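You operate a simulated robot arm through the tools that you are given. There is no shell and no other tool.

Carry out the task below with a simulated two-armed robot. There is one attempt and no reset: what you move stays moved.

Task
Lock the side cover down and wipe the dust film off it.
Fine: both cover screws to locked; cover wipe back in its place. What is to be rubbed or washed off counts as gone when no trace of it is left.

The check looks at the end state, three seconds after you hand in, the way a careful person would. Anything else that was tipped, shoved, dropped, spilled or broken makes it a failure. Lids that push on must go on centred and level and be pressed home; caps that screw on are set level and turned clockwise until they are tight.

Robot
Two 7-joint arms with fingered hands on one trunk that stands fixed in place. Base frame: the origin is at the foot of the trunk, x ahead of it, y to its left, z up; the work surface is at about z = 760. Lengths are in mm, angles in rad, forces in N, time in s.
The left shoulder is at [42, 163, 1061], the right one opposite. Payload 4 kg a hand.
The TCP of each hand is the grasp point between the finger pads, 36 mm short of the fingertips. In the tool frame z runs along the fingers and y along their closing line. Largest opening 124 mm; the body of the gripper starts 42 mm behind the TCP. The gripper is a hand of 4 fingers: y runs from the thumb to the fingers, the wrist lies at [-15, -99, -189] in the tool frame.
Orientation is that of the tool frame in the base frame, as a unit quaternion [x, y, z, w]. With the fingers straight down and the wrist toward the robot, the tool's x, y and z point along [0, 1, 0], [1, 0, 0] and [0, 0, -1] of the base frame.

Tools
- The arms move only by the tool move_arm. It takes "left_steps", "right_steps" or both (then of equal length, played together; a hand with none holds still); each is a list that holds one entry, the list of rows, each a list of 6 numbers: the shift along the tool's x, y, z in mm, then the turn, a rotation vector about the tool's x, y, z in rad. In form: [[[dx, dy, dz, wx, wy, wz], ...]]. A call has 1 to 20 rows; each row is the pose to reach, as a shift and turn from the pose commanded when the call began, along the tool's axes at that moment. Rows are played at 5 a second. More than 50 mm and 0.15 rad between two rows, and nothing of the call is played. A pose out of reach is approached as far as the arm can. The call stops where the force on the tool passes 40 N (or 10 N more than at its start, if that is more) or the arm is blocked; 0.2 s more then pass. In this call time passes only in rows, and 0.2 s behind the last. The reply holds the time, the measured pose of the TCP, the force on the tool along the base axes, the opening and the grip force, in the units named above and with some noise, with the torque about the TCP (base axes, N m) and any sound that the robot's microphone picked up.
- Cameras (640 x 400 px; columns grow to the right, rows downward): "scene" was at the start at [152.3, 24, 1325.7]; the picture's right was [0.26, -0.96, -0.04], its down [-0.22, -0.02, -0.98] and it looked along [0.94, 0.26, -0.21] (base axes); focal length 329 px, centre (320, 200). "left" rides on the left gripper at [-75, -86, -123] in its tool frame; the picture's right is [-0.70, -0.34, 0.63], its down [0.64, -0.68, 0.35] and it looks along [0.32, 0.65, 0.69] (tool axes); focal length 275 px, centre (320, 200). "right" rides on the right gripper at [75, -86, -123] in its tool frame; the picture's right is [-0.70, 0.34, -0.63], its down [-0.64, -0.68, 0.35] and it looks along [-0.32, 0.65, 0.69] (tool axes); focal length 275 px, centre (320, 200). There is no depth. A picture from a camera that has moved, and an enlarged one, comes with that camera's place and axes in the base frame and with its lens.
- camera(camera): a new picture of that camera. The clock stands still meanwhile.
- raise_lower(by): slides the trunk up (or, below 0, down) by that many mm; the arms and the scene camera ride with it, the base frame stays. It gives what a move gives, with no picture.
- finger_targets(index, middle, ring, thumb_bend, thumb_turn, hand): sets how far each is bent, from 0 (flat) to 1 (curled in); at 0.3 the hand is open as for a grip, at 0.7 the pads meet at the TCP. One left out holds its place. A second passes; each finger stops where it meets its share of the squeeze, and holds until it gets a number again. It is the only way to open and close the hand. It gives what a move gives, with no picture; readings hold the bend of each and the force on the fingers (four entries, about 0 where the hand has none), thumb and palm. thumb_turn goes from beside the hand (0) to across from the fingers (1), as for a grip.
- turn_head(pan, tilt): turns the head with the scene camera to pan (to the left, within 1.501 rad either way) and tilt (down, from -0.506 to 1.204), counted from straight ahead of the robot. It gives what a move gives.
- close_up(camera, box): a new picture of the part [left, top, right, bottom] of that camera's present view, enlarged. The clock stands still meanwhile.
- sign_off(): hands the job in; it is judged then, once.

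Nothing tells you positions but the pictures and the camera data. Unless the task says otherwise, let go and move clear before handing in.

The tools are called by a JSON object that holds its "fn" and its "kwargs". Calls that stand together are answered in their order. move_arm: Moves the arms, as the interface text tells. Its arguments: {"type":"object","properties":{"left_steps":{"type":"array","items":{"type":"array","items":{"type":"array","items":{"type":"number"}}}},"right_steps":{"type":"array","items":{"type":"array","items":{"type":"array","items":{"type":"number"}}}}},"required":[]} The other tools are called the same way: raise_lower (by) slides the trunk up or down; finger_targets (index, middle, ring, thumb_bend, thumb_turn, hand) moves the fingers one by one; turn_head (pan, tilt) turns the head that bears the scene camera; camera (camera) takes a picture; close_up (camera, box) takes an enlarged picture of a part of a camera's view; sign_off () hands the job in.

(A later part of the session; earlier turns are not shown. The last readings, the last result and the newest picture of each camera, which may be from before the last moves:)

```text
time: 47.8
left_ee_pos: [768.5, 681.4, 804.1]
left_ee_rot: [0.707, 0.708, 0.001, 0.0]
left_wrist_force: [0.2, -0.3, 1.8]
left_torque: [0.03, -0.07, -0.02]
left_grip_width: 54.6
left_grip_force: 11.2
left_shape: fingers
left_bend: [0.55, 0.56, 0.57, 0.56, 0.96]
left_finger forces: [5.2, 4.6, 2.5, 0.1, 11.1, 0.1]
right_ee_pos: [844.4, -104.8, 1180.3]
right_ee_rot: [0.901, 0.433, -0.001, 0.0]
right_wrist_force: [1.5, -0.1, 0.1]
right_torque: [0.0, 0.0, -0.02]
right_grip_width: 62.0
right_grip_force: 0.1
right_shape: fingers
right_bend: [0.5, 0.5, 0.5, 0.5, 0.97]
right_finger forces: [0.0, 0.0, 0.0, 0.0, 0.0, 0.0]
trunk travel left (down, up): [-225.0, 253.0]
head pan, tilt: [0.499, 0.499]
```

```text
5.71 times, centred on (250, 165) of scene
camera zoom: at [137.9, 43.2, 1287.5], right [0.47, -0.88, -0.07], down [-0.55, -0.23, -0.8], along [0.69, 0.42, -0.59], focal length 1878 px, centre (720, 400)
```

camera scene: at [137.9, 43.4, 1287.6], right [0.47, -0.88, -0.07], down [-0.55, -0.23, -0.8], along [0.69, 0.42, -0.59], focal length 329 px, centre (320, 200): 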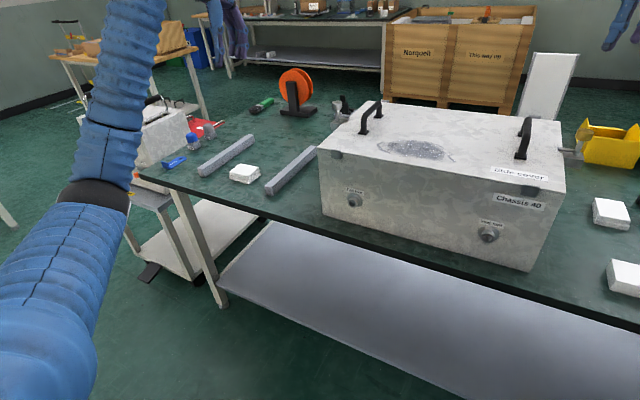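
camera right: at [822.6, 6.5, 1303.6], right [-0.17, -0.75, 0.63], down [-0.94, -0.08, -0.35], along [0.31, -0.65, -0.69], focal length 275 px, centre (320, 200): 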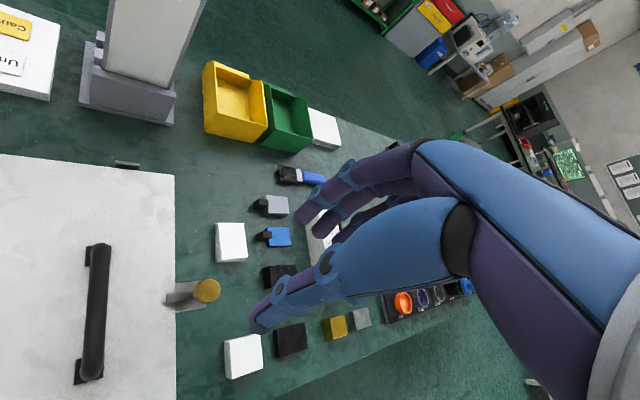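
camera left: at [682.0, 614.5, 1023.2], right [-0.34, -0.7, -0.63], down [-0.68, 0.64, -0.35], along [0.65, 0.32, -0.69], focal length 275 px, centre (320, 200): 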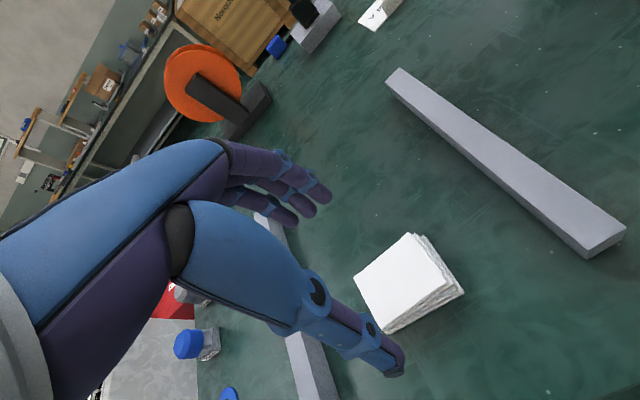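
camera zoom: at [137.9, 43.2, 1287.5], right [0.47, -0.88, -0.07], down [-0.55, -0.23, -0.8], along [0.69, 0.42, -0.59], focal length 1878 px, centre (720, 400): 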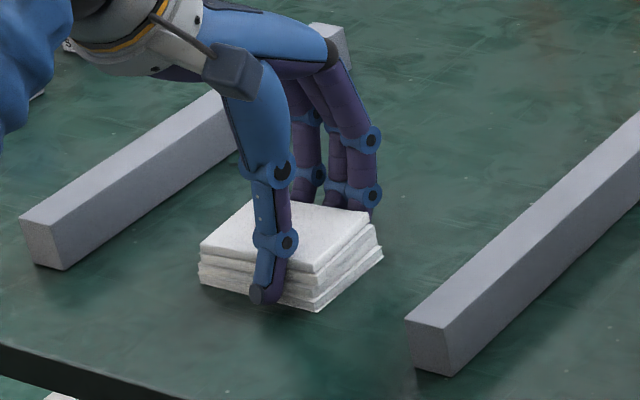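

Grip is 11 N; the stack slid about 2–3 mm toward the robot (I'll compensate when returning it). Now I lift the wipe to z≈1070.

{"fn": "move_arm", "kwargs": {"left_steps": [[[0, 0, -10, 0, 0, 0], [0, 0, -30, 0, 0, 0], [0, 0, -65, 0, 0, 0], [0, 0, -105, 0, 0, 0], [0, 0, -145, 0, 0, 0], [0, 0, -185, 0, 0, 0], [0, 0, -225, 0, 0, 0], [0, 0, -266, 0, 0, 0]]]}}

{"fn": "camera", "kwargs": {"camera": "left"}}

{"fn": "camera", "kwargs": {"camera": "scene"}}

```text
time: 49.6
left_ee_pos: [767.2, 679.3, 1069.8]
left_ee_rot: [0.707, 0.708, 0.001, 0.001]
left_wrist_force: [0.0, 0.5, 0.3]
left_torque: [0.02, 0.0, -0.02]
left_grip_width: 54.1
left_grip_force: 11.4
left_shape: fingers
left_bend: [0.56, 0.56, 0.57, 0.56, 0.96]
left_finger forces: [4.8, 4.2, 2.4, 0.0, 11.0, 0.0]
right_ee_pos: [845.1, -105.3, 1181.1]
right_ee_rot: [0.901, 0.434, 0.001, 0.0]
right_wrist_force: [0.1, -0.5, -0.5]
right_torque: [-0.02, 0.01, 0.02]
right_grip_width: 61.9
right_grip_force: 0.1
right_shape: fingers
right_bend: [0.5, 0.5, 0.5, 0.5, 0.97]
right_finger forces: [0.0, 0.0, 0.0, 0.0, 0.0, 0.0]
trunk travel left (down, up): [-225.0, 253.0]
head pan, tilt: [0.499, 0.499]
```

```text
taken
camera left: at [682.2, 604.5, 1191.5], right [-0.34, -0.7, -0.63], down [-0.68, 0.64, -0.35], along [0.65, 0.32, -0.69], focal length 275 px, centre (320, 200)
```

left: 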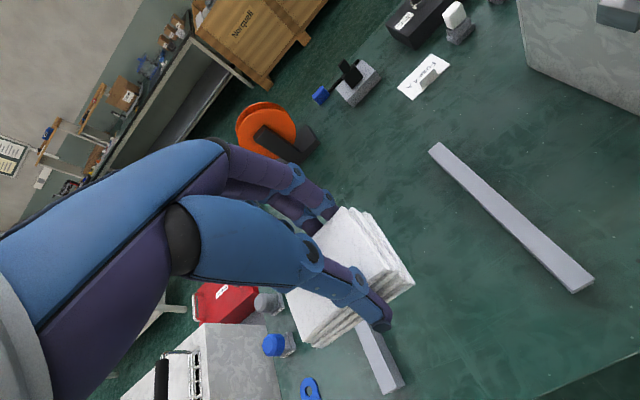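

```text
taken
camera scene: at [137.6, 42.7, 1287.7], right [0.47, -0.88, -0.07], down [-0.55, -0.23, -0.8], along [0.69, 0.42, -0.59], focal length 329 px, centre (320, 200)
```

scene: 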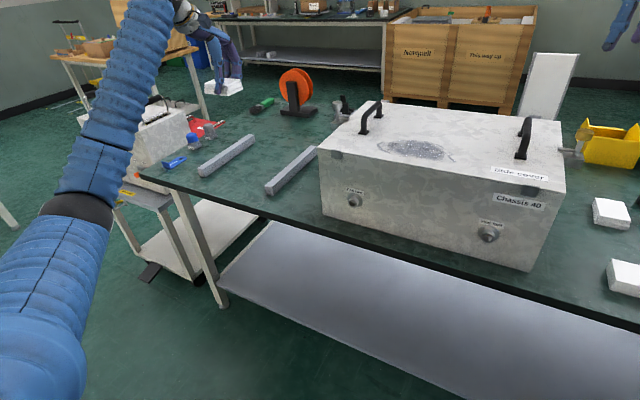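

The wipe is held securely. I turn the head toward the cover to map the film exactly.

{"fn": "turn_head", "kwargs": {"pan": 0.2, "tilt": 0.5}}

{"fn": "camera", "kwargs": {"camera": "scene"}}

{"fn": "close_up", "kwargs": {"camera": "scene", "box": [200, 120, 360, 220]}}

```text
time: 50.4
left_ee_pos: [768.4, 679.2, 1068.6]
left_ee_rot: [0.708, 0.707, 0.0, -0.001]
left_wrist_force: [0.1, -0.1, 0.3]
left_torque: [-0.02, 0.0, -0.03]
left_grip_width: 54.4
left_grip_force: 11.4
left_shape: fingers
left_bend: [0.56, 0.56, 0.57, 0.56, 0.96]
left_finger forces: [4.9, 4.2, 2.3, 0.1, 11.1, 0.1]
right_ee_pos: [844.0, -104.5, 1181.5]
right_ee_rot: [0.901, 0.434, 0.0, 0.0]
right_wrist_force: [-0.2, 0.3, 0.3]
right_torque: [-0.03, -0.02, -0.03]
right_grip_width: 62.0
right_grip_force: 0.1
right_shape: fingers
right_bend: [0.5, 0.5, 0.5, 0.5, 0.97]
right_finger forces: [0.1, 0.1, 0.0, 0.1, 0.0, 0.1]
trunk travel left (down, up): [-225.0, 253.0]
head pan, tilt: [0.201, 0.499]
```

```text
taken
camera scene: at [147.1, 17.9, 1286.1], right [0.2, -0.98, -0.03], down [-0.6, -0.1, -0.8], along [0.78, 0.18, -0.6], focal length 329 px, centre (320, 200)
```

scene: 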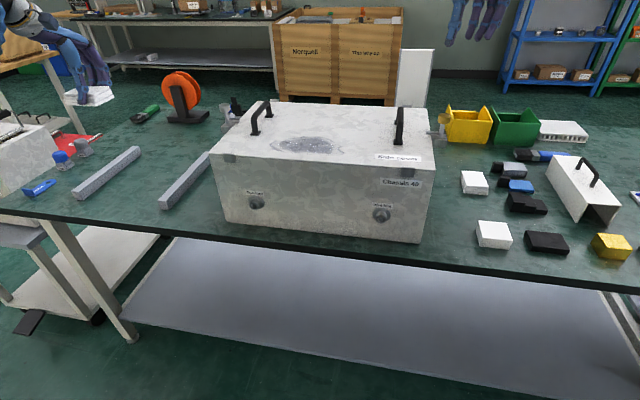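

```text
4.00 times, centred on (280, 170) of scene
camera zoom: at [147.1, 17.9, 1286.1], right [0.2, -0.98, -0.03], down [-0.6, -0.1, -0.8], along [0.78, 0.18, -0.6], focal length 1315 px, centre (480, 320)
```

zoom: 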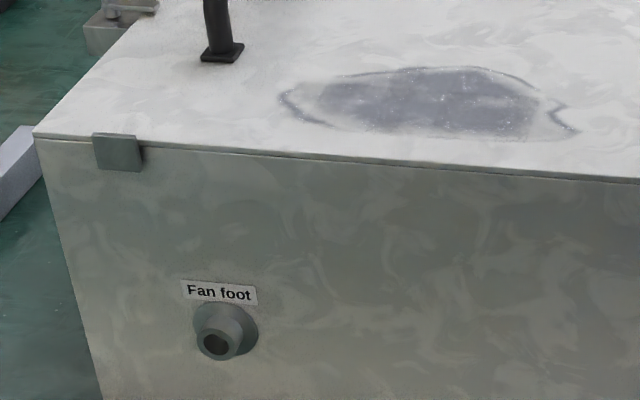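

The film spans about x 728–813, y 100–268. I check that the held wipe is level before wiping.

{"fn": "close_up", "kwargs": {"camera": "scene", "box": [30, 40, 150, 120]}}

{"fn": "close_up", "kwargs": {"camera": "left", "box": [240, 160, 480, 380]}}

```text
5.00 times, centred on (90, 80) of scene
camera zoom: at [147.1, 17.9, 1286.1], right [0.2, -0.98, -0.03], down [-0.6, -0.1, -0.8], along [0.78, 0.18, -0.6], focal length 1644 px, centre (1470, 800)
```

zoom: 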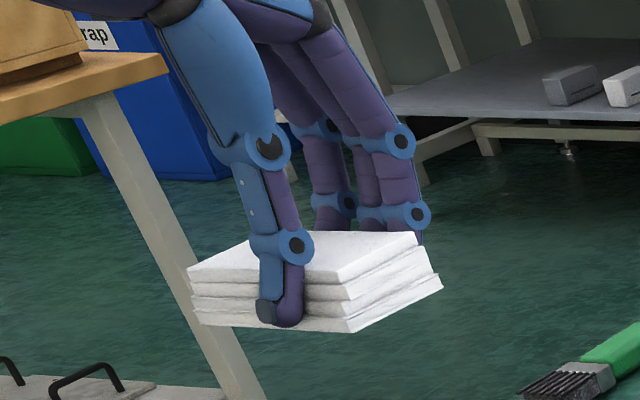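

```text
1.82 times, centred on (360, 270) of left
camera zoom: at [682.6, 604.9, 1190.3], right [-0.34, -0.7, -0.63], down [-0.68, 0.64, -0.35], along [0.65, 0.32, -0.69], focal length 500 px, centre (247, 73)
```

zoom: 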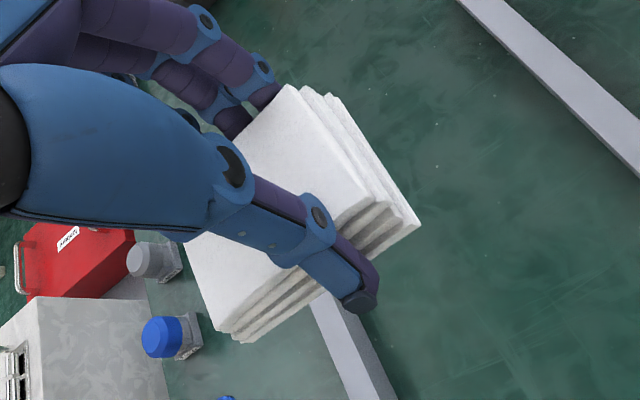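

The wipe is level and the fingertips stay above its bottom face. I first move the right hand out of the way to the right.

{"fn": "move_arm", "kwargs": {"right_steps": [[[-26, 8, -10, 0, 0, -0.11], [-52, 16, -20, 0, 0, -0.22], [-78, 24, -30, 0, 0, -0.34], [-104, 32, -40, 0, 0, -0.45], [-130, 40, -50, 0, 0, -0.56], [-154, 46, -60, 0, 0, -0.67]]]}}

{"fn": "move_arm", "kwargs": {"left_steps": [[[0, 0, -20, 0, 0, 0], [-45, 0, -25, 0, 0, 0], [-90, 0, -25, 0, 0, 0], [-135, 0, -25, 0, 0, 0], [-180, 0, -25, 0, 0, 0], [-225, 0, -25, 0, 0, 0], [-270, 0, -25, 0, 0, 0], [-315, -5, -25, 0, 0, 0], [-360, -10, -25, 0, 0, 0], [-405, -17, -25, 0, 0, 0], [-440, -23, -25, 0, 0, 0]]]}}

{"fn": "camera", "kwargs": {"camera": "scene"}}

{"fn": "camera", "kwargs": {"camera": "left"}}

```text
time: 51.8
left_ee_pos: [766.7, 679.1, 1068.7]
left_ee_rot: [0.707, 0.708, 0.0, 0.0]
left_wrist_force: [0.0, -0.1, 0.0]
left_torque: [0.0, -0.02, -0.04]
left_grip_width: 54.0
left_grip_force: 11.2
left_shape: fingers
left_bend: [0.56, 0.56, 0.57, 0.56, 0.96]
left_finger forces: [4.9, 4.2, 2.2, 0.0, 11.1, 0.0]
right_ee_pos: [784.3, -254.7, 1241.0]
right_ee_rot: [0.708, 0.706, -0.001, 0.0]
right_wrist_force: [-0.6, 0.3, -0.9]
right_torque: [0.0, 0.05, 0.0]
right_grip_width: 61.9
right_grip_force: 0.1
right_shape: fingers
right_bend: [0.5, 0.5, 0.5, 0.5, 0.97]
right_finger forces: [0.0, 0.0, 0.0, 0.1, 0.0, 0.0]
trunk travel left (down, up): [-225.0, 253.0]
head pan, tilt: [0.201, 0.499]
```

```text
time: 54.2
left_ee_pos: [744.1, 239.3, 1093.9]
left_ee_rot: [0.707, 0.708, 0.0, 0.0]
left_wrist_force: [-0.1, -0.3, -0.4]
left_torque: [0.01, 0.04, 0.01]
left_grip_width: 54.3
left_grip_force: 11.0
left_shape: fingers
left_bend: [0.56, 0.56, 0.57, 0.56, 0.96]
left_finger forces: [4.8, 4.2, 2.2, 0.1, 10.9, 0.1]
right_ee_pos: [784.3, -253.4, 1240.7]
right_ee_rot: [0.708, 0.706, 0.0, 0.0]
right_wrist_force: [-0.4, 0.0, 1.2]
right_torque: [0.01, 0.03, 0.02]
right_grip_width: 62.1
right_grip_force: 0.1
right_shape: fingers
right_bend: [0.5, 0.5, 0.5, 0.5, 0.97]
right_finger forces: [0.0, 0.0, 0.0, 0.0, 0.0, 0.1]
trunk travel left (down, up): [-225.0, 253.0]
head pan, tilt: [0.201, 0.499]
```

```text
taken
camera scene: at [147.2, 17.1, 1286.1], right [0.2, -0.98, -0.03], down [-0.6, -0.1, -0.8], along [0.78, 0.18, -0.6], focal length 329 px, centre (320, 200)
```

scene: 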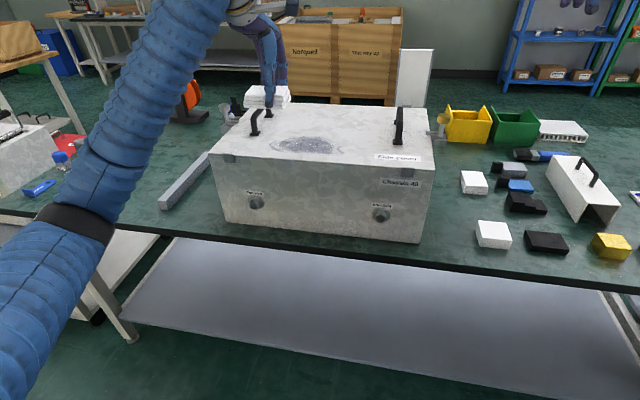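

```text
taken
camera left: at [658.6, 165.0, 1214.7], right [-0.34, -0.7, -0.63], down [-0.68, 0.64, -0.35], along [0.65, 0.32, -0.69], focal length 275 px, centre (320, 200)
```

left: 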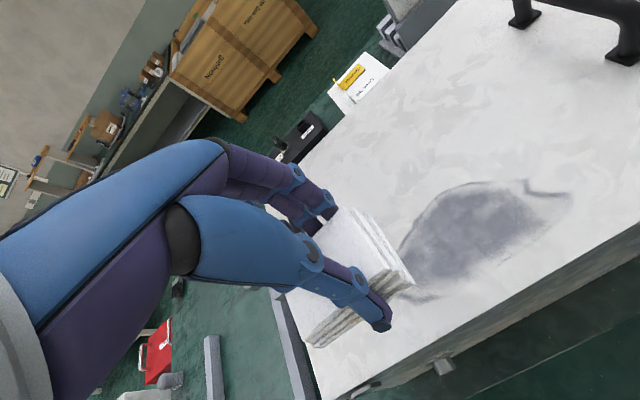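

The left camera suggests film x 716–798, scene suggests 728–813; I'll cover x 705–825, y 83–282. I descend toward the cover.

{"fn": "move_arm", "kwargs": {"left_steps": [[[0, -6, 30, 0, 0, 0], [0, -6, 60, 0, 0, 0], [0, -6, 80, 0, 0, 0], [0, -6, 86, 0, 0, 0], [0, -6, 89, 0, 0, 0]]]}}

{"fn": "close_up", "kwargs": {"camera": "left", "box": [240, 160, 480, 380]}}

{"fn": "close_up", "kwargs": {"camera": "scene", "box": [220, 70, 340, 170]}}

```text
time: 55.4
left_ee_pos: [739.0, 239.7, 1004.4]
left_ee_rot: [0.707, 0.708, 0.0, 0.0]
left_wrist_force: [-0.2, -0.3, -0.4]
left_torque: [0.01, 0.03, 0.0]
left_grip_width: 54.1
left_grip_force: 11.1
left_shape: fingers
left_bend: [0.56, 0.56, 0.57, 0.56, 0.96]
left_finger forces: [4.8, 4.2, 2.2, 0.0, 10.8, 0.0]
right_ee_pos: [784.2, -253.5, 1242.2]
right_ee_rot: [0.708, 0.706, 0.0, -0.001]
right_wrist_force: [0.4, 0.6, 0.5]
right_torque: [-0.02, 0.0, 0.0]
right_grip_width: 62.0
right_grip_force: 0.1
right_shape: fingers
right_bend: [0.5, 0.5, 0.5, 0.5, 0.97]
right_finger forces: [0.1, 0.0, 0.0, 0.1, 0.1, 0.0]
trunk travel left (down, up): [-225.0, 253.0]
head pan, tilt: [0.201, 0.499]
```

```text
1.82 times, centred on (360, 270) of left
camera zoom: at [653.3, 165.5, 1125.6], right [-0.34, -0.7, -0.63], down [-0.68, 0.64, -0.35], along [0.65, 0.32, -0.69], focal length 500 px, centre (247, 73)
```

zoom: 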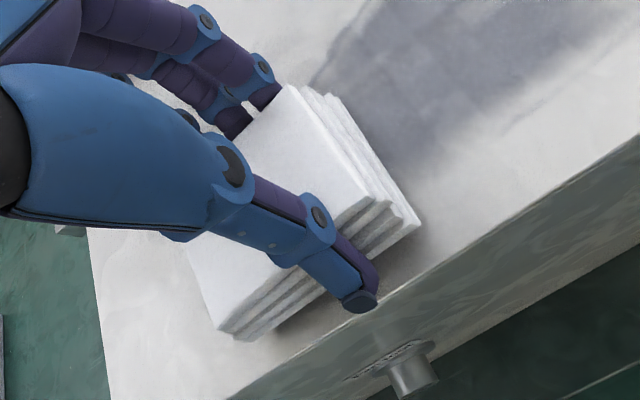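

```text
4.00 times, centred on (280, 120) of scene
camera zoom: at [147.2, 17.6, 1286.1], right [0.2, -0.98, -0.03], down [-0.6, -0.1, -0.8], along [0.78, 0.18, -0.6], focal length 1315 px, centre (480, 520)
```

zoom: 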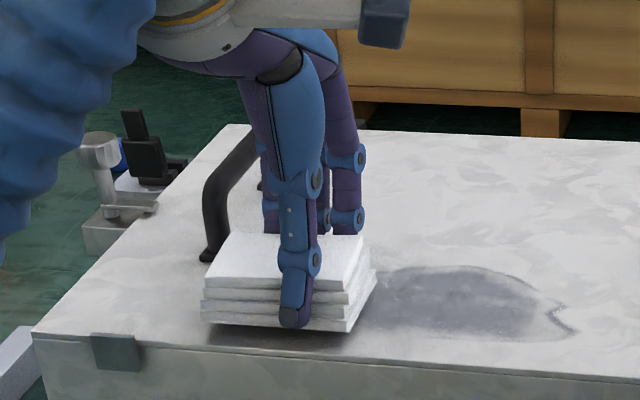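

The wipe is a few mm above the cover. I lower in small steps until contact.

{"fn": "move_arm", "kwargs": {"left_steps": [[[0, 0, 1.5, 0, 0, 0], [0, 0, 3, 0, 0, 0], [0, 0, 4.5, 0, 0, 0], [0, 0, 6, 0, 0, 0]]]}}

```text
time: 56.4
left_ee_pos: [737.9, 239.5, 998.5]
left_ee_rot: [0.707, 0.708, -0.001, 0.0]
left_wrist_force: [0.7, 0.0, -0.3]
left_torque: [-0.02, 0.0, -0.01]
left_grip_width: 53.8
left_grip_force: 11.4
left_shape: fingers
left_bend: [0.56, 0.56, 0.57, 0.56, 0.96]
left_finger forces: [4.9, 4.1, 2.1, 0.0, 10.9, 0.0]
right_ee_pos: [784.6, -254.8, 1240.7]
right_ee_rot: [0.709, 0.706, 0.0, -0.001]
right_wrist_force: [0.2, -0.2, -1.0]
right_torque: [0.03, -0.01, -0.01]
right_grip_width: 62.0
right_grip_force: 0.1
right_shape: fingers
right_bend: [0.5, 0.5, 0.5, 0.5, 0.97]
right_finger forces: [0.1, 0.1, 0.1, 0.1, 0.1, 0.0]
trunk travel left (down, up): [-225.0, 253.0]
head pan, tilt: [0.201, 0.499]
```

No contact yet; I continue lowering in small steps.

{"fn": "move_arm", "kwargs": {"left_steps": [[[0, 0, 1, 0, 0, 0], [0, 0, 2, 0, 0, 0], [0, 0, 3, 0, 0, 0]]]}}

{"fn": "close_up", "kwargs": {"camera": "scene", "box": [250, 110, 330, 170]}}

```text
time: 57.2
left_ee_pos: [737.9, 239.2, 995.9]
left_ee_rot: [0.707, 0.707, 0.001, 0.001]
left_wrist_force: [0.3, 0.2, 8.6]
left_torque: [0.02, -0.11, -0.01]
left_grip_width: 54.2
left_grip_force: 13.5
left_shape: fingers
left_bend: [0.56, 0.56, 0.57, 0.56, 0.96]
left_finger forces: [5.5, 4.6, 2.5, 0.1, 13.3, 0.0]
right_ee_pos: [782.8, -255.0, 1240.3]
right_ee_rot: [0.708, 0.706, 0.0, 0.0]
right_wrist_force: [-0.2, 0.3, -0.2]
right_torque: [0.02, 0.03, -0.01]
right_grip_width: 61.7
right_grip_force: 0.1
right_shape: fingers
right_bend: [0.5, 0.5, 0.5, 0.5, 0.97]
right_finger forces: [0.0, 0.0, 0.0, 0.0, 0.1, 0.0]
trunk travel left (down, up): [-225.0, 253.0]
head pan, tilt: [0.201, 0.499]
```

```text
6.67 times, centred on (290, 140) of scene
camera zoom: at [146.5, 17.5, 1286.4], right [0.2, -0.98, -0.03], down [-0.6, -0.1, -0.8], along [0.78, 0.18, -0.6], focal length 2192 px, centre (520, 600)
```

zoom: 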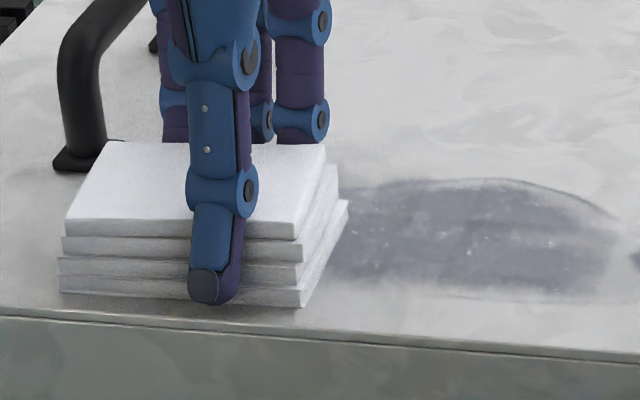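

Contact with ~8.6 N. I make the first wiping stroke toward −y and look at the effect.

{"fn": "move_arm", "kwargs": {"left_steps": [[[-14, 0, 0, 0, 0, 0], [-28, 0, 0, 0, 0, 0], [-42, 0, 0, 0, 0, 0], [-56, 0, 0, 0, 0, 0], [-70, 0, 0, 0, 0, 0], [-84, 0, 0, 0, 0, 0], [-98, 0, 0, 0, 0, 0], [-112, 0, 0, 0, 0, 0], [-126, 0, 0, 0, 0, 0]]]}}

{"fn": "close_up", "kwargs": {"camera": "scene", "box": [220, 90, 380, 190]}}

{"fn": "camera", "kwargs": {"camera": "left"}}

```text
time: 59.2
left_ee_pos: [740.7, 112.0, 996.3]
left_ee_rot: [0.707, 0.707, 0.0, 0.0]
left_wrist_force: [0.7, 5.6, 9.9]
left_torque: [0.13, -0.02, -0.04]
left_grip_width: 54.6
left_grip_force: 13.9
left_shape: fingers
left_bend: [0.56, 0.56, 0.57, 0.55, 0.97]
left_finger forces: [5.5, 4.8, 2.6, 0.1, 14.5, 0.0]
right_ee_pos: [783.0, -254.9, 1240.2]
right_ee_rot: [0.708, 0.706, 0.0, 0.001]
right_wrist_force: [-0.1, -0.2, 0.4]
right_torque: [0.0, 0.01, 0.02]
right_grip_width: 62.0
right_grip_force: 0.0
right_shape: fingers
right_bend: [0.5, 0.5, 0.5, 0.5, 0.97]
right_finger forces: [0.0, 0.0, 0.0, 0.1, 0.0, 0.1]
trunk travel left (down, up): [-225.0, 253.0]
head pan, tilt: [0.201, 0.499]
```

```text
4.00 times, centred on (300, 140) of scene
camera zoom: at [146.6, 17.5, 1286.1], right [0.2, -0.98, -0.03], down [-0.6, -0.1, -0.8], along [0.78, 0.18, -0.6], focal length 1315 px, centre (400, 440)
```

zoom: 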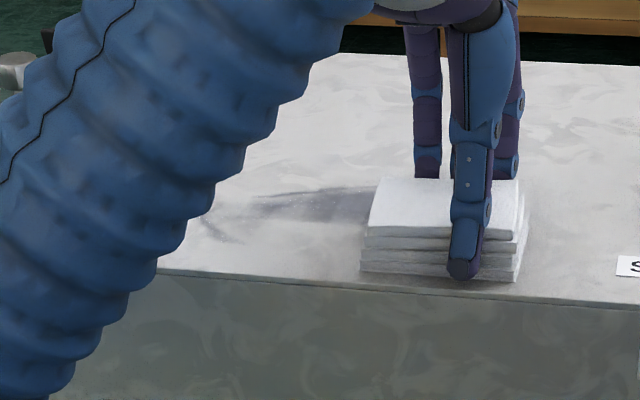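

```text
taken
camera left: at [654.0, 38.2, 1117.9], right [-0.34, -0.7, -0.63], down [-0.68, 0.64, -0.35], along [0.65, 0.32, -0.69], focal length 275 px, centre (320, 200)
```

left: 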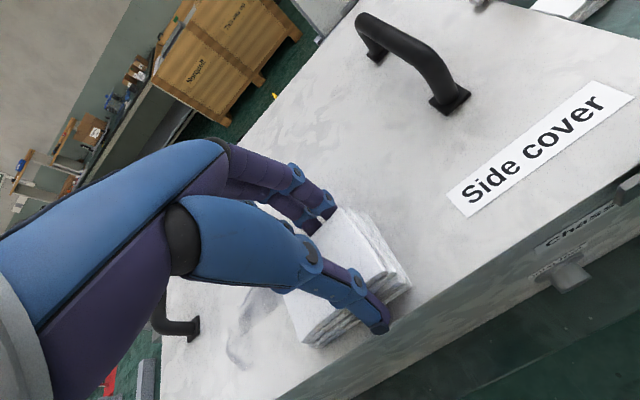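

It works — the stroke removed most of the film in its path. I continue with overlapping strokes farther back (+x), staying clear of the handle.

{"fn": "move_arm", "kwargs": {"left_steps": [[[0, 9, 0, 0, 0, 0], [0, 18, 0, 0, 0, 0], [15, 18, 0, 0, 0, 0], [30, 18, 0, 0, 0, 0], [45, 18, 0, 0, 0, 0], [60, 18, 0, 0, 0, 0], [75, 18, 0, 0, 0, 0], [90, 18, 0, 0, 0, 0], [105, 18, 0, 0, 0, 0], [118, 18, 0, 0, 0, 0], [113, 27, 0, 0, 0, 0], [108, 36, 0, 0, 0, 0], [93, 36, 0, 0, 0, 0], [78, 36, 0, 0, 0, 0], [63, 36, 0, 0, 0, 0], [48, 36, 0, 0, 0, 0], [33, 36, 0, 0, 0, 0], [18, 36, 0, 0, 0, 0], [6, 36, 0, 0, 0, 0]]]}}

{"fn": "close_up", "kwargs": {"camera": "scene", "box": [220, 90, 380, 190]}}

{"fn": "camera", "kwargs": {"camera": "left"}}

```text
time: 63.2
left_ee_pos: [774.9, 119.7, 996.8]
left_ee_rot: [0.706, 0.708, 0.0, 0.0]
left_wrist_force: [-0.4, 4.7, 8.7]
left_torque: [0.17, 0.04, -0.03]
left_grip_width: 54.2
left_grip_force: 13.7
left_shape: fingers
left_bend: [0.56, 0.57, 0.57, 0.55, 0.97]
left_finger forces: [5.5, 4.8, 2.9, 0.0, 14.8, 0.0]
right_ee_pos: [783.3, -254.2, 1240.4]
right_ee_rot: [0.708, 0.706, 0.0, -0.001]
right_wrist_force: [0.2, -0.7, -0.7]
right_torque: [0.01, 0.01, 0.01]
right_grip_width: 61.9
right_grip_force: 0.0
right_shape: fingers
right_bend: [0.5, 0.5, 0.5, 0.5, 0.97]
right_finger forces: [0.0, 0.0, 0.0, 0.0, 0.0, 0.1]
trunk travel left (down, up): [-225.0, 253.0]
head pan, tilt: [0.201, 0.499]
```

```text
4.00 times, centred on (300, 140) of scene
camera zoom: at [146.6, 17.7, 1286.2], right [0.2, -0.98, -0.03], down [-0.6, -0.1, -0.8], along [0.78, 0.18, -0.6], focal length 1315 px, centre (400, 440)
```

zoom: 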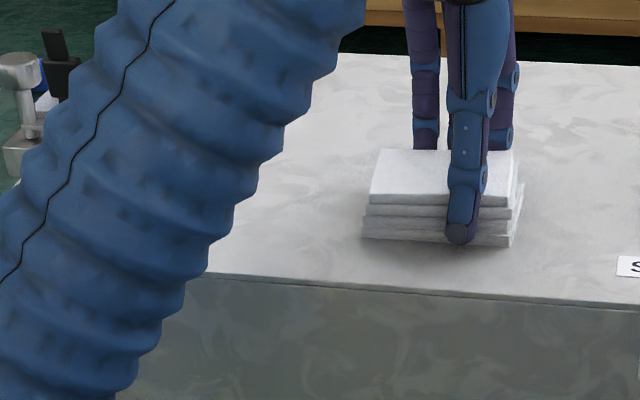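

```text
taken
camera left: at [688.9, 45.8, 1118.0], right [-0.34, -0.7, -0.63], down [-0.68, 0.64, -0.35], along [0.65, 0.32, -0.69], focal length 275 px, centre (320, 200)
```

left: 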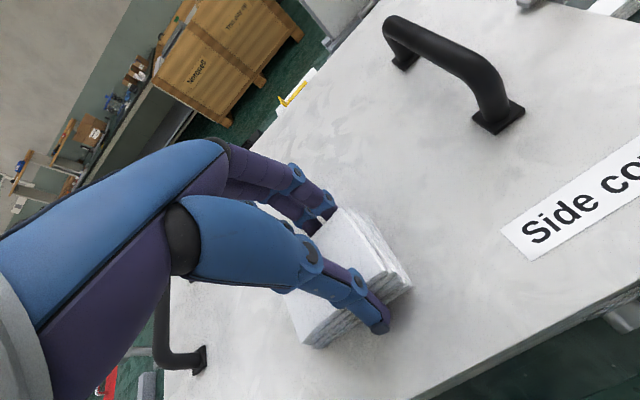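

The film looks gone where visible. I do one more back pass and another full overlapping pass for residual traces.

{"fn": "move_arm", "kwargs": {"left_steps": [[[0, 11, 0, 0, 0, 0], [0, 22, 0, 0, 0, 0], [16, 22, 0, 0, 0, 0], [32, 22, 0, 0, 0, 0], [48, 22, 0, 0, 0, 0], [64, 22, 0, 0, 0, 0], [80, 22, 0, 0, 0, 0], [95, 22, 0, 0, 0, 0], [98, 11, 0, 0, 0, 0], [102, 0, 0, 0, 0, 0], [108, -11, 0, 0, 0, 0], [114, -22, 0, 0, 0, 0], [96, -24, 0, 0, 0, 0], [78, -26, 0, 0, 0, 0], [60, -28, 0, 0, 0, 0], [42, -30, 0, 0, 0, 0], [24, -32, 0, 0, 0, 0], [6, -34, 0, 0, 0, 0], [-8, -34, 0, 0, 0, 0]]]}}

{"fn": "move_arm", "kwargs": {"left_steps": [[[0, 6, 0, 0, 0, 0], [18, 8, 0, 0, 0, 0], [36, 10, 0, 0, 0, 0], [54, 12, 0, 0, 0, 0], [72, 14, 0, 0, 0, 0], [90, 14, 0, 0, 0, 0], [108, 14, 0, 0, 0, 0], [122, 14, 0, 0, 0, 0], [122, 14, -20, 0, 0, 0], [122, 14, -60, 0, 0, 0], [122, 0, -100, 0, 0, 0], [122, 0, -110, 0, 0, 0]]]}}

{"fn": "camera", "kwargs": {"camera": "scene"}}

{"fn": "camera", "kwargs": {"camera": "left"}}

```text
time: 67.2
left_ee_pos: [740.3, 111.2, 996.8]
left_ee_rot: [0.707, 0.708, 0.0, 0.001]
left_wrist_force: [0.1, 3.9, 8.9]
left_torque: [0.06, 0.06, -0.09]
left_grip_width: 54.9
left_grip_force: 13.8
left_shape: fingers
left_bend: [0.55, 0.56, 0.57, 0.56, 0.97]
left_finger forces: [5.3, 4.8, 3.1, 0.0, 15.0, 0.0]
right_ee_pos: [784.8, -253.2, 1241.5]
right_ee_rot: [0.708, 0.706, 0.0, 0.0]
right_wrist_force: [0.3, 1.4, 0.2]
right_torque: [0.0, 0.02, 0.0]
right_grip_width: 61.9
right_grip_force: 0.1
right_shape: fingers
right_bend: [0.5, 0.5, 0.5, 0.5, 0.97]
right_finger forces: [0.0, 0.0, 0.1, 0.0, 0.0, 0.0]
trunk travel left (down, up): [-225.0, 253.0]
head pan, tilt: [0.201, 0.499]
```

```text
time: 69.8
left_ee_pos: [744.2, 231.9, 1105.4]
left_ee_rot: [0.707, 0.707, 0.0, -0.001]
left_wrist_force: [-0.8, -0.1, -0.1]
left_torque: [-0.04, 0.04, 0.0]
left_grip_width: 54.5
left_grip_force: 11.2
left_shape: fingers
left_bend: [0.56, 0.57, 0.57, 0.56, 0.96]
left_finger forces: [5.2, 4.4, 2.0, 0.0, 11.2, 0.0]
right_ee_pos: [784.2, -253.9, 1240.9]
right_ee_rot: [0.708, 0.706, -0.001, -0.001]
right_wrist_force: [-0.5, -0.1, -0.4]
right_torque: [0.04, -0.01, 0.04]
right_grip_width: 61.9
right_grip_force: 0.0
right_shape: fingers
right_bend: [0.5, 0.5, 0.5, 0.5, 0.97]
right_finger forces: [0.0, 0.0, 0.0, 0.0, 0.0, 0.0]
trunk travel left (down, up): [-225.0, 253.0]
head pan, tilt: [0.201, 0.499]
```

```text
taken
camera scene: at [147.7, 17.6, 1285.9], right [0.2, -0.98, -0.03], down [-0.6, -0.1, -0.8], along [0.78, 0.18, -0.61], focal length 329 px, centre (320, 200)
```

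scene: 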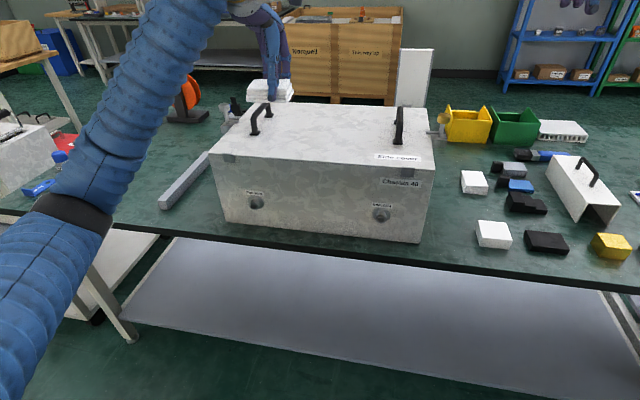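

```text
taken
camera left: at [658.3, 158.3, 1226.9], right [-0.34, -0.7, -0.63], down [-0.68, 0.64, -0.34], along [0.65, 0.32, -0.69], focal length 275 px, centre (320, 200)
```

left: 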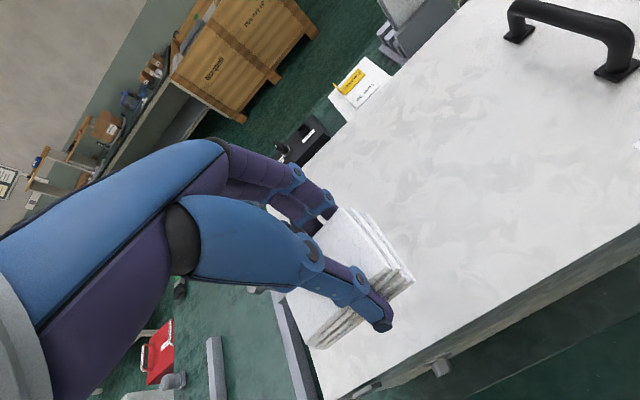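

The film looks gone. I zoom in to look for faint traces.

{"fn": "close_up", "kwargs": {"camera": "scene", "box": [250, 120, 360, 175]}}

{"fn": "close_up", "kwargs": {"camera": "left", "box": [380, 140, 620, 320]}}

{"fn": "close_up", "kwargs": {"camera": "scene", "box": [210, 100, 440, 180]}}

```text
5.82 times, centred on (305, 148) of scene
camera zoom: at [147.7, 17.6, 1285.9], right [0.2, -0.98, -0.03], down [-0.6, -0.1, -0.8], along [0.78, 0.18, -0.61], focal length 1913 px, centre (407, 506)
```

zoom: 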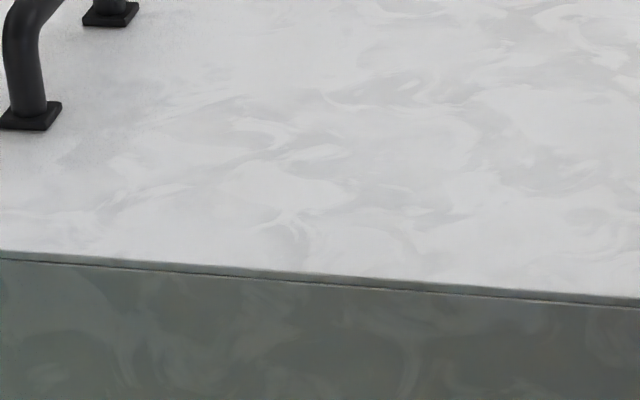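

```text
2.22 times, centred on (500, 230) of left
camera zoom: at [658.3, 158.3, 1226.9], right [-0.34, -0.7, -0.63], down [-0.68, 0.64, -0.34], along [0.65, 0.32, -0.69], focal length 612 px, centre (-80, 133)
```

zoom: 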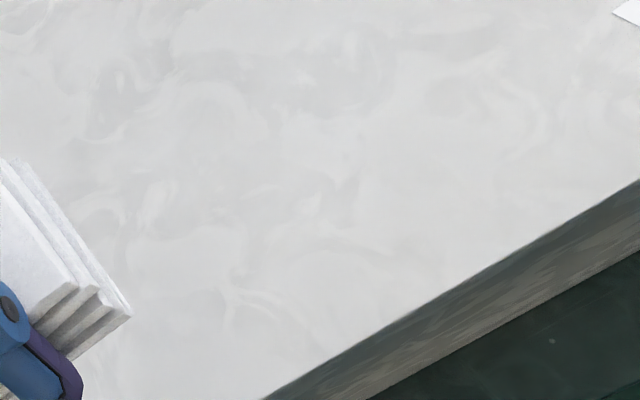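

```text
2.78 times, centred on (325, 140) of scene
camera zoom: at [147.7, 17.6, 1285.9], right [0.2, -0.98, -0.03], down [-0.6, -0.1, -0.8], along [0.78, 0.18, -0.61], focal length 915 px, centre (306, 367)
```

zoom: 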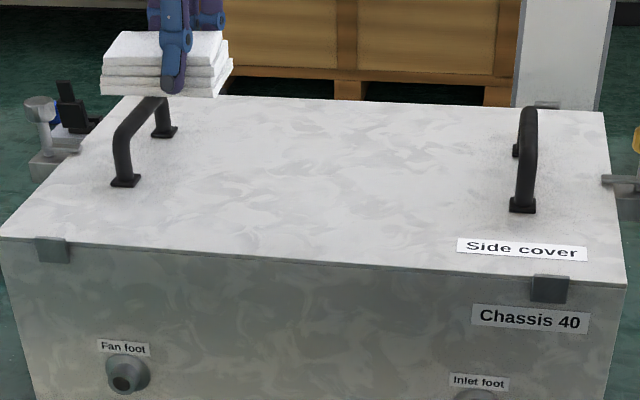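

No trace is visible. To be certain no faint residue remains, I do one more complete set of overlapping passes.

{"fn": "move_arm", "kwargs": {"left_steps": [[[0, 0, 45, 0, 0, 0], [0, 0, 85, 0, 0, 0], [0, 0, 104, 0, 0, 0], [6, 0, 110, 0, 0, 0], [-12, 0, 110, 0, 0, 0], [-30, 0, 110, 0, 0, 0], [-48, 0, 110, 0, 0, 0], [-66, 0, 110, 0, 0, 0], [-84, 0, 110, 0, 0, 0], [-102, 0, 110, 0, 0, 0], [-122, 0, 110, 0, 0, 0], [-122, 12, 110, 0, 0, 0], [-122, 23, 110, 0, 0, 0], [-104, 23, 110, 0, 0, 0], [-86, 23, 110, 0, 0, 0], [-68, 23, 110, 0, 0, 0], [-50, 23, 110, 0, 0, 0], [-32, 23, 110, 0, 0, 0], [-14, 23, 110, 0, 0, 0], [2, 23, 110, 0, 0, 0]]]}}

{"fn": "move_arm", "kwargs": {"left_steps": [[[-10, 12, 0, 0, 0, 0], [-18, 25, 0, 0, 0, 0], [-36, 25, 0, 0, 0, 0], [-54, 25, 0, 0, 0, 0], [-72, 25, 0, 0, 0, 0], [-90, 25, 0, 0, 0, 0], [-108, 25, 0, 0, 0, 0], [-120, 14, 0, 0, 0, 0], [-120, 0, 0, 0, 0, 0], [-120, -14, 0, 0, 0, 0], [-120, -26, 0, 0, 0, 0], [-102, -26, 0, 0, 0, 0], [-84, -26, 0, 0, 0, 0], [-66, -26, 0, 0, 0, 0], [-48, -26, 0, 0, 0, 0], [-30, -26, 0, 0, 0, 0], [-12, -26, 0, 0, 0, 0], [4, -26, 0, 0, 0, 0], [4, -10, 0, 0, 0, 0]]]}}

```text
time: 74.0
left_ee_pos: [764.0, 235.0, 995.8]
left_ee_rot: [0.706, 0.708, 0.0, 0.0]
left_wrist_force: [1.0, -3.6, 5.6]
left_torque: [-0.14, 0.09, 0.07]
left_grip_width: 54.9
left_grip_force: 12.3
left_shape: fingers
left_bend: [0.55, 0.57, 0.58, 0.56, 0.95]
left_finger forces: [5.8, 4.1, 1.3, 0.0, 13.5, 0.0]
right_ee_pos: [784.9, -253.8, 1240.6]
right_ee_rot: [0.709, 0.705, 0.0, 0.0]
right_wrist_force: [-0.5, -0.4, 0.1]
right_torque: [0.01, 0.02, 0.0]
right_grip_width: 61.9
right_grip_force: 0.1
right_shape: fingers
right_bend: [0.5, 0.5, 0.5, 0.5, 0.97]
right_finger forces: [0.1, 0.0, 0.1, 0.0, 0.0, 0.0]
trunk travel left (down, up): [-225.0, 253.0]
head pan, tilt: [0.201, 0.499]
```

```text
time: 78.0
left_ee_pos: [753.7, 240.1, 996.2]
left_ee_rot: [0.706, 0.708, 0.0, 0.0]
left_wrist_force: [-5.1, 1.0, 7.0]
left_torque: [-0.03, 0.26, 0.0]
left_grip_width: 55.1
left_grip_force: 12.4
left_shape: fingers
left_bend: [0.56, 0.57, 0.58, 0.55, 0.96]
left_finger forces: [4.7, 3.5, 1.4, 0.0, 15.9, 0.0]
right_ee_pos: [783.7, -254.5, 1241.0]
right_ee_rot: [0.709, 0.706, 0.0, 0.0]
right_wrist_force: [-0.3, -0.1, 0.6]
right_torque: [-0.06, 0.02, 0.02]
right_grip_width: 61.9
right_grip_force: 0.0
right_shape: fingers
right_bend: [0.5, 0.5, 0.5, 0.5, 0.97]
right_finger forces: [0.1, 0.0, 0.1, 0.0, 0.1, 0.0]
trunk travel left (down, up): [-225.0, 253.0]
head pan, tilt: [0.201, 0.499]
```

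Now I lift straight up and inspect the cover and how the wipe sits in the hand.

{"fn": "move_arm", "kwargs": {"left_steps": [[[0, 0, -10, 0, 0, 0], [0, 0, -40, 0, 0, 0], [0, 0, -80, 0, 0, 0], [0, 0, -105, 0, 0, 0]]]}}

{"fn": "close_up", "kwargs": {"camera": "scene", "box": [210, 70, 440, 180]}}

{"fn": "close_up", "kwargs": {"camera": "left", "box": [240, 160, 480, 380]}}

{"fn": "close_up", "kwargs": {"camera": "left", "box": [380, 140, 620, 320]}}

```text
time: 79.0
left_ee_pos: [753.1, 240.3, 1100.4]
left_ee_rot: [0.707, 0.707, -0.001, 0.0]
left_wrist_force: [0.0, 0.3, -1.1]
left_torque: [-0.04, -0.02, -0.03]
left_grip_width: 54.6
left_grip_force: 10.8
left_shape: fingers
left_bend: [0.56, 0.57, 0.58, 0.55, 0.96]
left_finger forces: [5.5, 4.2, 1.8, 0.1, 11.3, 0.1]
right_ee_pos: [783.6, -253.3, 1241.2]
right_ee_rot: [0.708, 0.706, 0.0, 0.001]
right_wrist_force: [1.3, 0.7, 0.8]
right_torque: [0.0, -0.03, -0.02]
right_grip_width: 62.1
right_grip_force: 0.2
right_shape: fingers
right_bend: [0.5, 0.5, 0.5, 0.5, 0.97]
right_finger forces: [0.0, 0.1, 0.0, 0.1, 0.0, 0.0]
trunk travel left (down, up): [-225.0, 253.0]
head pan, tilt: [0.201, 0.499]
```

```text
2.78 times, centred on (325, 125) of scene
camera zoom: at [146.9, 17.5, 1286.2], right [0.2, -0.98, -0.03], down [-0.6, -0.1, -0.8], along [0.78, 0.18, -0.6], focal length 915 px, centre (306, 409)
```

zoom: 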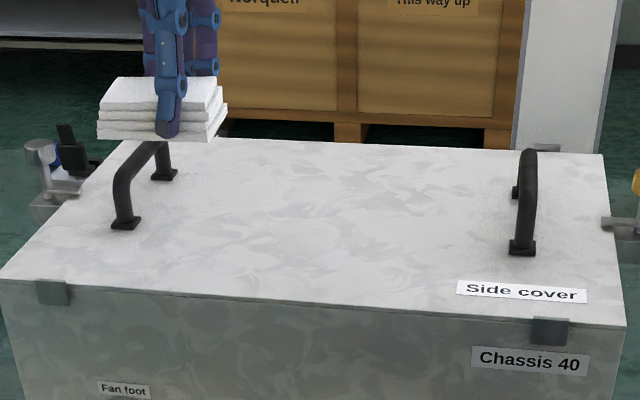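

```text
1.82 times, centred on (360, 270) of left
camera zoom: at [667.8, 165.4, 1221.6], right [-0.34, -0.7, -0.63], down [-0.68, 0.64, -0.34], along [0.65, 0.32, -0.69], focal length 500 px, centre (247, 73)
```

zoom: 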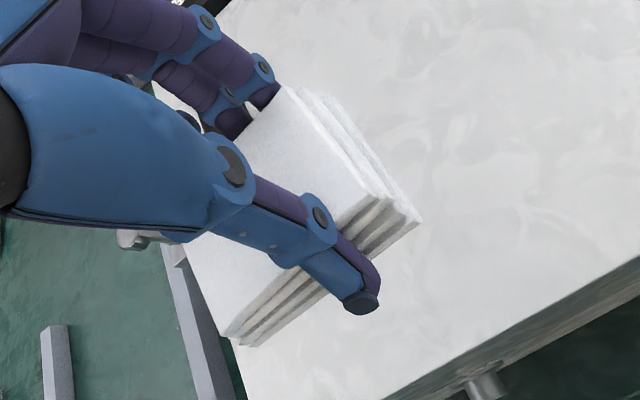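

```text
2.22 times, centred on (500, 230) of left
camera zoom: at [667.8, 165.4, 1221.6], right [-0.34, -0.7, -0.63], down [-0.68, 0.64, -0.34], along [0.65, 0.32, -0.69], focal length 612 px, centre (-80, 133)
```

zoom: 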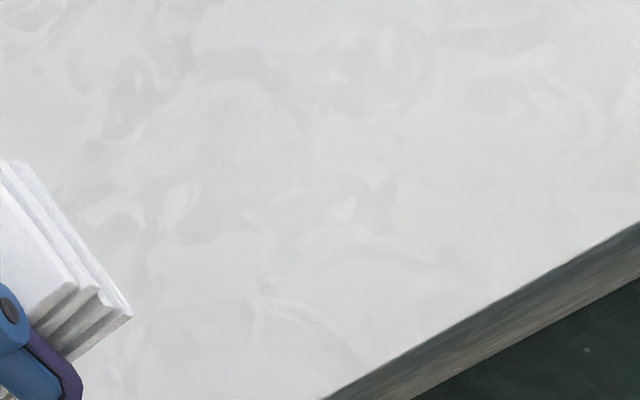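

The cover is clean. I carry the wipe back to its spot (commanded offsets sum to +440, +14, +298 from here), correcting for the 2–3 mm slip and slight yaw.

{"fn": "move_arm", "kwargs": {"left_steps": [[[44, 1, 0, 0, 0, 0], [88, 3, 0, 0, 0, 0], [132, 5, 0, 0, 0, 0], [176, 7, 0, 0, 0, 0], [220, 9, 0, 0, 0, 0], [264, 11, 0, 0, 0, 0], [308, 13, 0, 0, 0, 0], [352, 15, 0, 0, 0, 0], [396, 16, 0, 0, 0, 0.02], [441, 16.5, 0, 0, 0, 0.04], [441, 16.5, 40, 0, 0, 0.04], [441, 16.5, 80, 0, 0, 0.04], [441, 16.5, 120, 0, 0, 0.04], [441, 16.5, 160, 0, 0, 0.04], [441, 16.5, 200, 0, 0, 0.04], [441, 16.5, 235, 0, 0, 0.04], [441, 16.5, 260, 0, 0, 0.04], [441, 16.5, 272, 0, 0, 0.04]]]}}

{"fn": "turn_head", "kwargs": {"pan": 0.5, "tilt": 0.5}}

{"fn": "close_up", "kwargs": {"camera": "scene", "box": [200, 130, 300, 200]}}

{"fn": "close_up", "kwargs": {"camera": "left", "box": [240, 150, 500, 400]}}

```text
time: 82.8
left_ee_pos: [770.4, 680.1, 827.8]
left_ee_rot: [0.721, 0.693, 0.0, 0.001]
left_wrist_force: [-0.2, -1.2, 0.0]
left_torque: [0.02, -0.01, -0.01]
left_grip_width: 54.4
left_grip_force: 11.1
left_shape: fingers
left_bend: [0.56, 0.57, 0.58, 0.56, 0.96]
left_finger forces: [5.5, 4.2, 1.8, 0.0, 11.0, 0.0]
right_ee_pos: [785.0, -255.1, 1241.3]
right_ee_rot: [0.708, 0.706, -0.001, -0.001]
right_wrist_force: [0.4, 0.1, 0.5]
right_torque: [0.01, 0.05, 0.0]
right_grip_width: 61.8
right_grip_force: 0.1
right_shape: fingers
right_bend: [0.5, 0.5, 0.5, 0.5, 0.97]
right_finger forces: [0.0, 0.0, 0.1, 0.1, 0.1, 0.0]
trunk travel left (down, up): [-225.0, 253.0]
head pan, tilt: [0.201, 0.499]
```

```text
time: 83.6
left_ee_pos: [770.6, 680.0, 827.7]
left_ee_rot: [0.721, 0.693, 0.0, 0.0]
left_wrist_force: [-0.5, -1.2, -1.1]
left_torque: [0.05, -0.03, -0.03]
left_grip_width: 54.3
left_grip_force: 10.8
left_shape: fingers
left_bend: [0.56, 0.57, 0.58, 0.56, 0.96]
left_finger forces: [5.3, 4.2, 1.8, 0.1, 11.0, 0.1]
right_ee_pos: [784.9, -254.8, 1241.1]
right_ee_rot: [0.708, 0.706, 0.0, 0.0]
right_wrist_force: [0.1, 0.2, -0.2]
right_torque: [-0.01, -0.03, 0.02]
right_grip_width: 61.7
right_grip_force: 0.0
right_shape: fingers
right_bend: [0.5, 0.5, 0.5, 0.5, 0.97]
right_finger forces: [0.0, 0.1, 0.0, 0.1, 0.0, 0.0]
trunk travel left (down, up): [-225.0, 253.0]
head pan, tilt: [0.499, 0.499]
```

```text
5.71 times, centred on (250, 165) of scene
camera zoom: at [138.0, 43.2, 1287.5], right [0.47, -0.88, -0.07], down [-0.55, -0.23, -0.8], along [0.69, 0.42, -0.59], focal length 1878 px, centre (720, 400)
```

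zoom: 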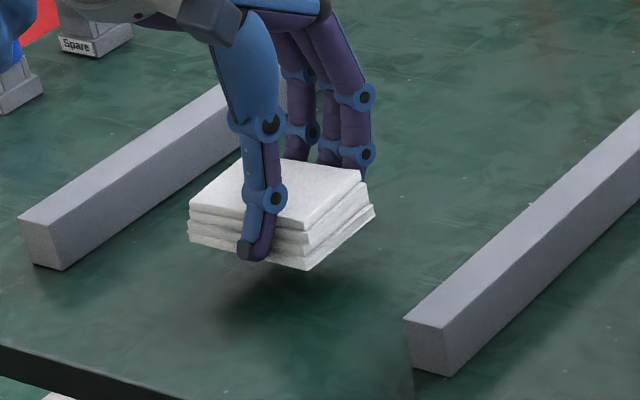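

```text
1.60 times, centred on (370, 275) of left
camera zoom: at [682.7, 609.7, 950.1], right [-0.36, -0.68, -0.63], down [-0.66, 0.67, -0.35], along [0.66, 0.29, -0.69], focal length 440 px, centre (240, 80)
```

zoom: 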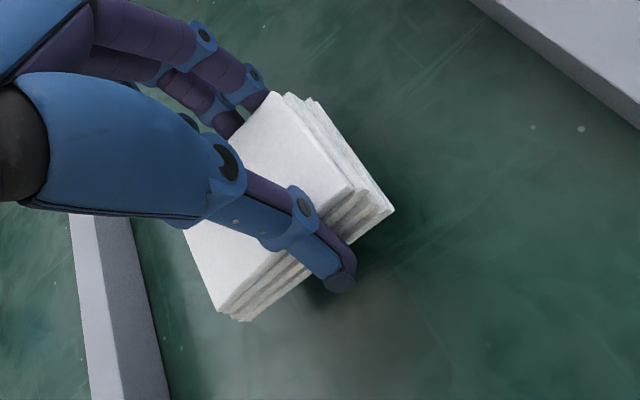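

The wipe is ~24 mm above its place. I lower it, then use small steps to find the bench.

{"fn": "move_arm", "kwargs": {"left_steps": [[[0, 0, 8, 0, 0, 0], [0, 0, 15, 0, 0, 0], [0, 0, 20, 0, 0, 0], [0, 0, 22, 0, 0, 0], [0, 0, 23.5, 0, 0, 0]]]}}

{"fn": "close_up", "kwargs": {"camera": "scene", "box": [200, 130, 300, 200]}}

```text
time: 84.8
left_ee_pos: [769.9, 680.5, 804.7]
left_ee_rot: [0.721, 0.693, 0.0, 0.0]
left_wrist_force: [-0.9, 0.5, -0.6]
left_torque: [0.0, 0.02, -0.02]
left_grip_width: 54.5
left_grip_force: 10.6
left_shape: fingers
left_bend: [0.56, 0.57, 0.58, 0.56, 0.96]
left_finger forces: [5.4, 4.1, 1.8, 0.0, 10.8, 0.1]
right_ee_pos: [784.7, -254.3, 1241.2]
right_ee_rot: [0.708, 0.706, 0.0, 0.001]
right_wrist_force: [-0.5, 0.3, 0.2]
right_torque: [-0.02, -0.02, -0.02]
right_grip_width: 62.0
right_grip_force: 0.1
right_shape: fingers
right_bend: [0.5, 0.5, 0.5, 0.5, 0.97]
right_finger forces: [0.0, 0.1, 0.1, 0.0, 0.0, 0.1]
trunk travel left (down, up): [-225.0, 253.0]
head pan, tilt: [0.499, 0.499]
```

```text
5.71 times, centred on (250, 165) of scene
camera zoom: at [138.0, 43.3, 1287.5], right [0.47, -0.88, -0.07], down [-0.55, -0.23, -0.8], along [0.69, 0.42, -0.59], focal length 1878 px, centre (720, 400)
```

zoom: 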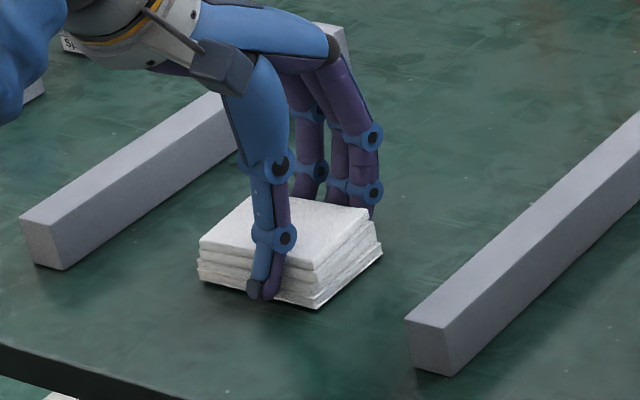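

It hovers ~2 mm above the bench and appears ~3 mm too close to the robot compared with the original picture. I nudge +3 mm in x with a tiny clockwise yaw, then set it down.

{"fn": "move_arm", "kwargs": {"left_steps": [[[0.5, 3, -1, 0, 0, 0.02], [0.5, 3, 0.5, 0, 0, 0.02], [0.5, 3, 1.5, 0, 0, 0.02], [0.5, 3, 2.2, 0, 0, 0.02]]]}}

{"fn": "close_up", "kwargs": {"camera": "scene", "box": [200, 130, 300, 200]}}

```text
time: 85.8
left_ee_pos: [772.2, 681.2, 804.0]
left_ee_rot: [0.728, 0.686, -0.001, 0.001]
left_wrist_force: [0.7, -0.9, 1.6]
left_torque: [0.02, 0.02, -0.02]
left_grip_width: 54.3
left_grip_force: 12.1
left_shape: fingers
left_bend: [0.56, 0.57, 0.58, 0.56, 0.96]
left_finger forces: [5.5, 4.2, 1.7, 0.0, 11.7, 0.0]
right_ee_pos: [784.1, -254.7, 1240.6]
right_ee_rot: [0.708, 0.706, 0.0, 0.0]
right_wrist_force: [0.4, -0.5, 1.2]
right_torque: [0.0, -0.01, -0.02]
right_grip_width: 61.8
right_grip_force: 0.0
right_shape: fingers
right_bend: [0.5, 0.5, 0.5, 0.5, 0.97]
right_finger forces: [0.1, 0.0, 0.1, 0.0, 0.0, 0.0]
trunk travel left (down, up): [-225.0, 253.0]
head pan, tilt: [0.499, 0.499]
```

```text
5.71 times, centred on (250, 165) of scene
camera zoom: at [137.7, 43.2, 1287.6], right [0.47, -0.88, -0.07], down [-0.55, -0.23, -0.8], along [0.69, 0.42, -0.59], focal length 1878 px, centre (720, 400)
```

zoom: 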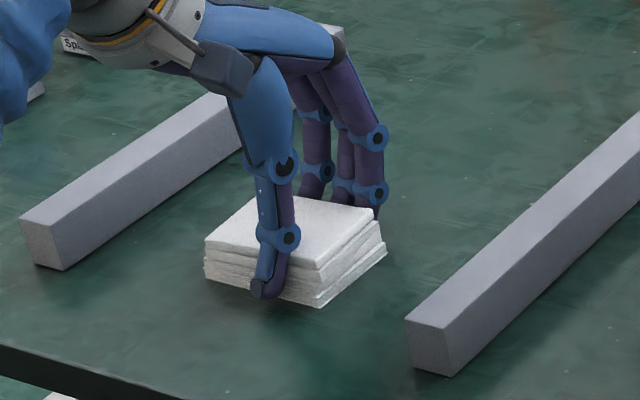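

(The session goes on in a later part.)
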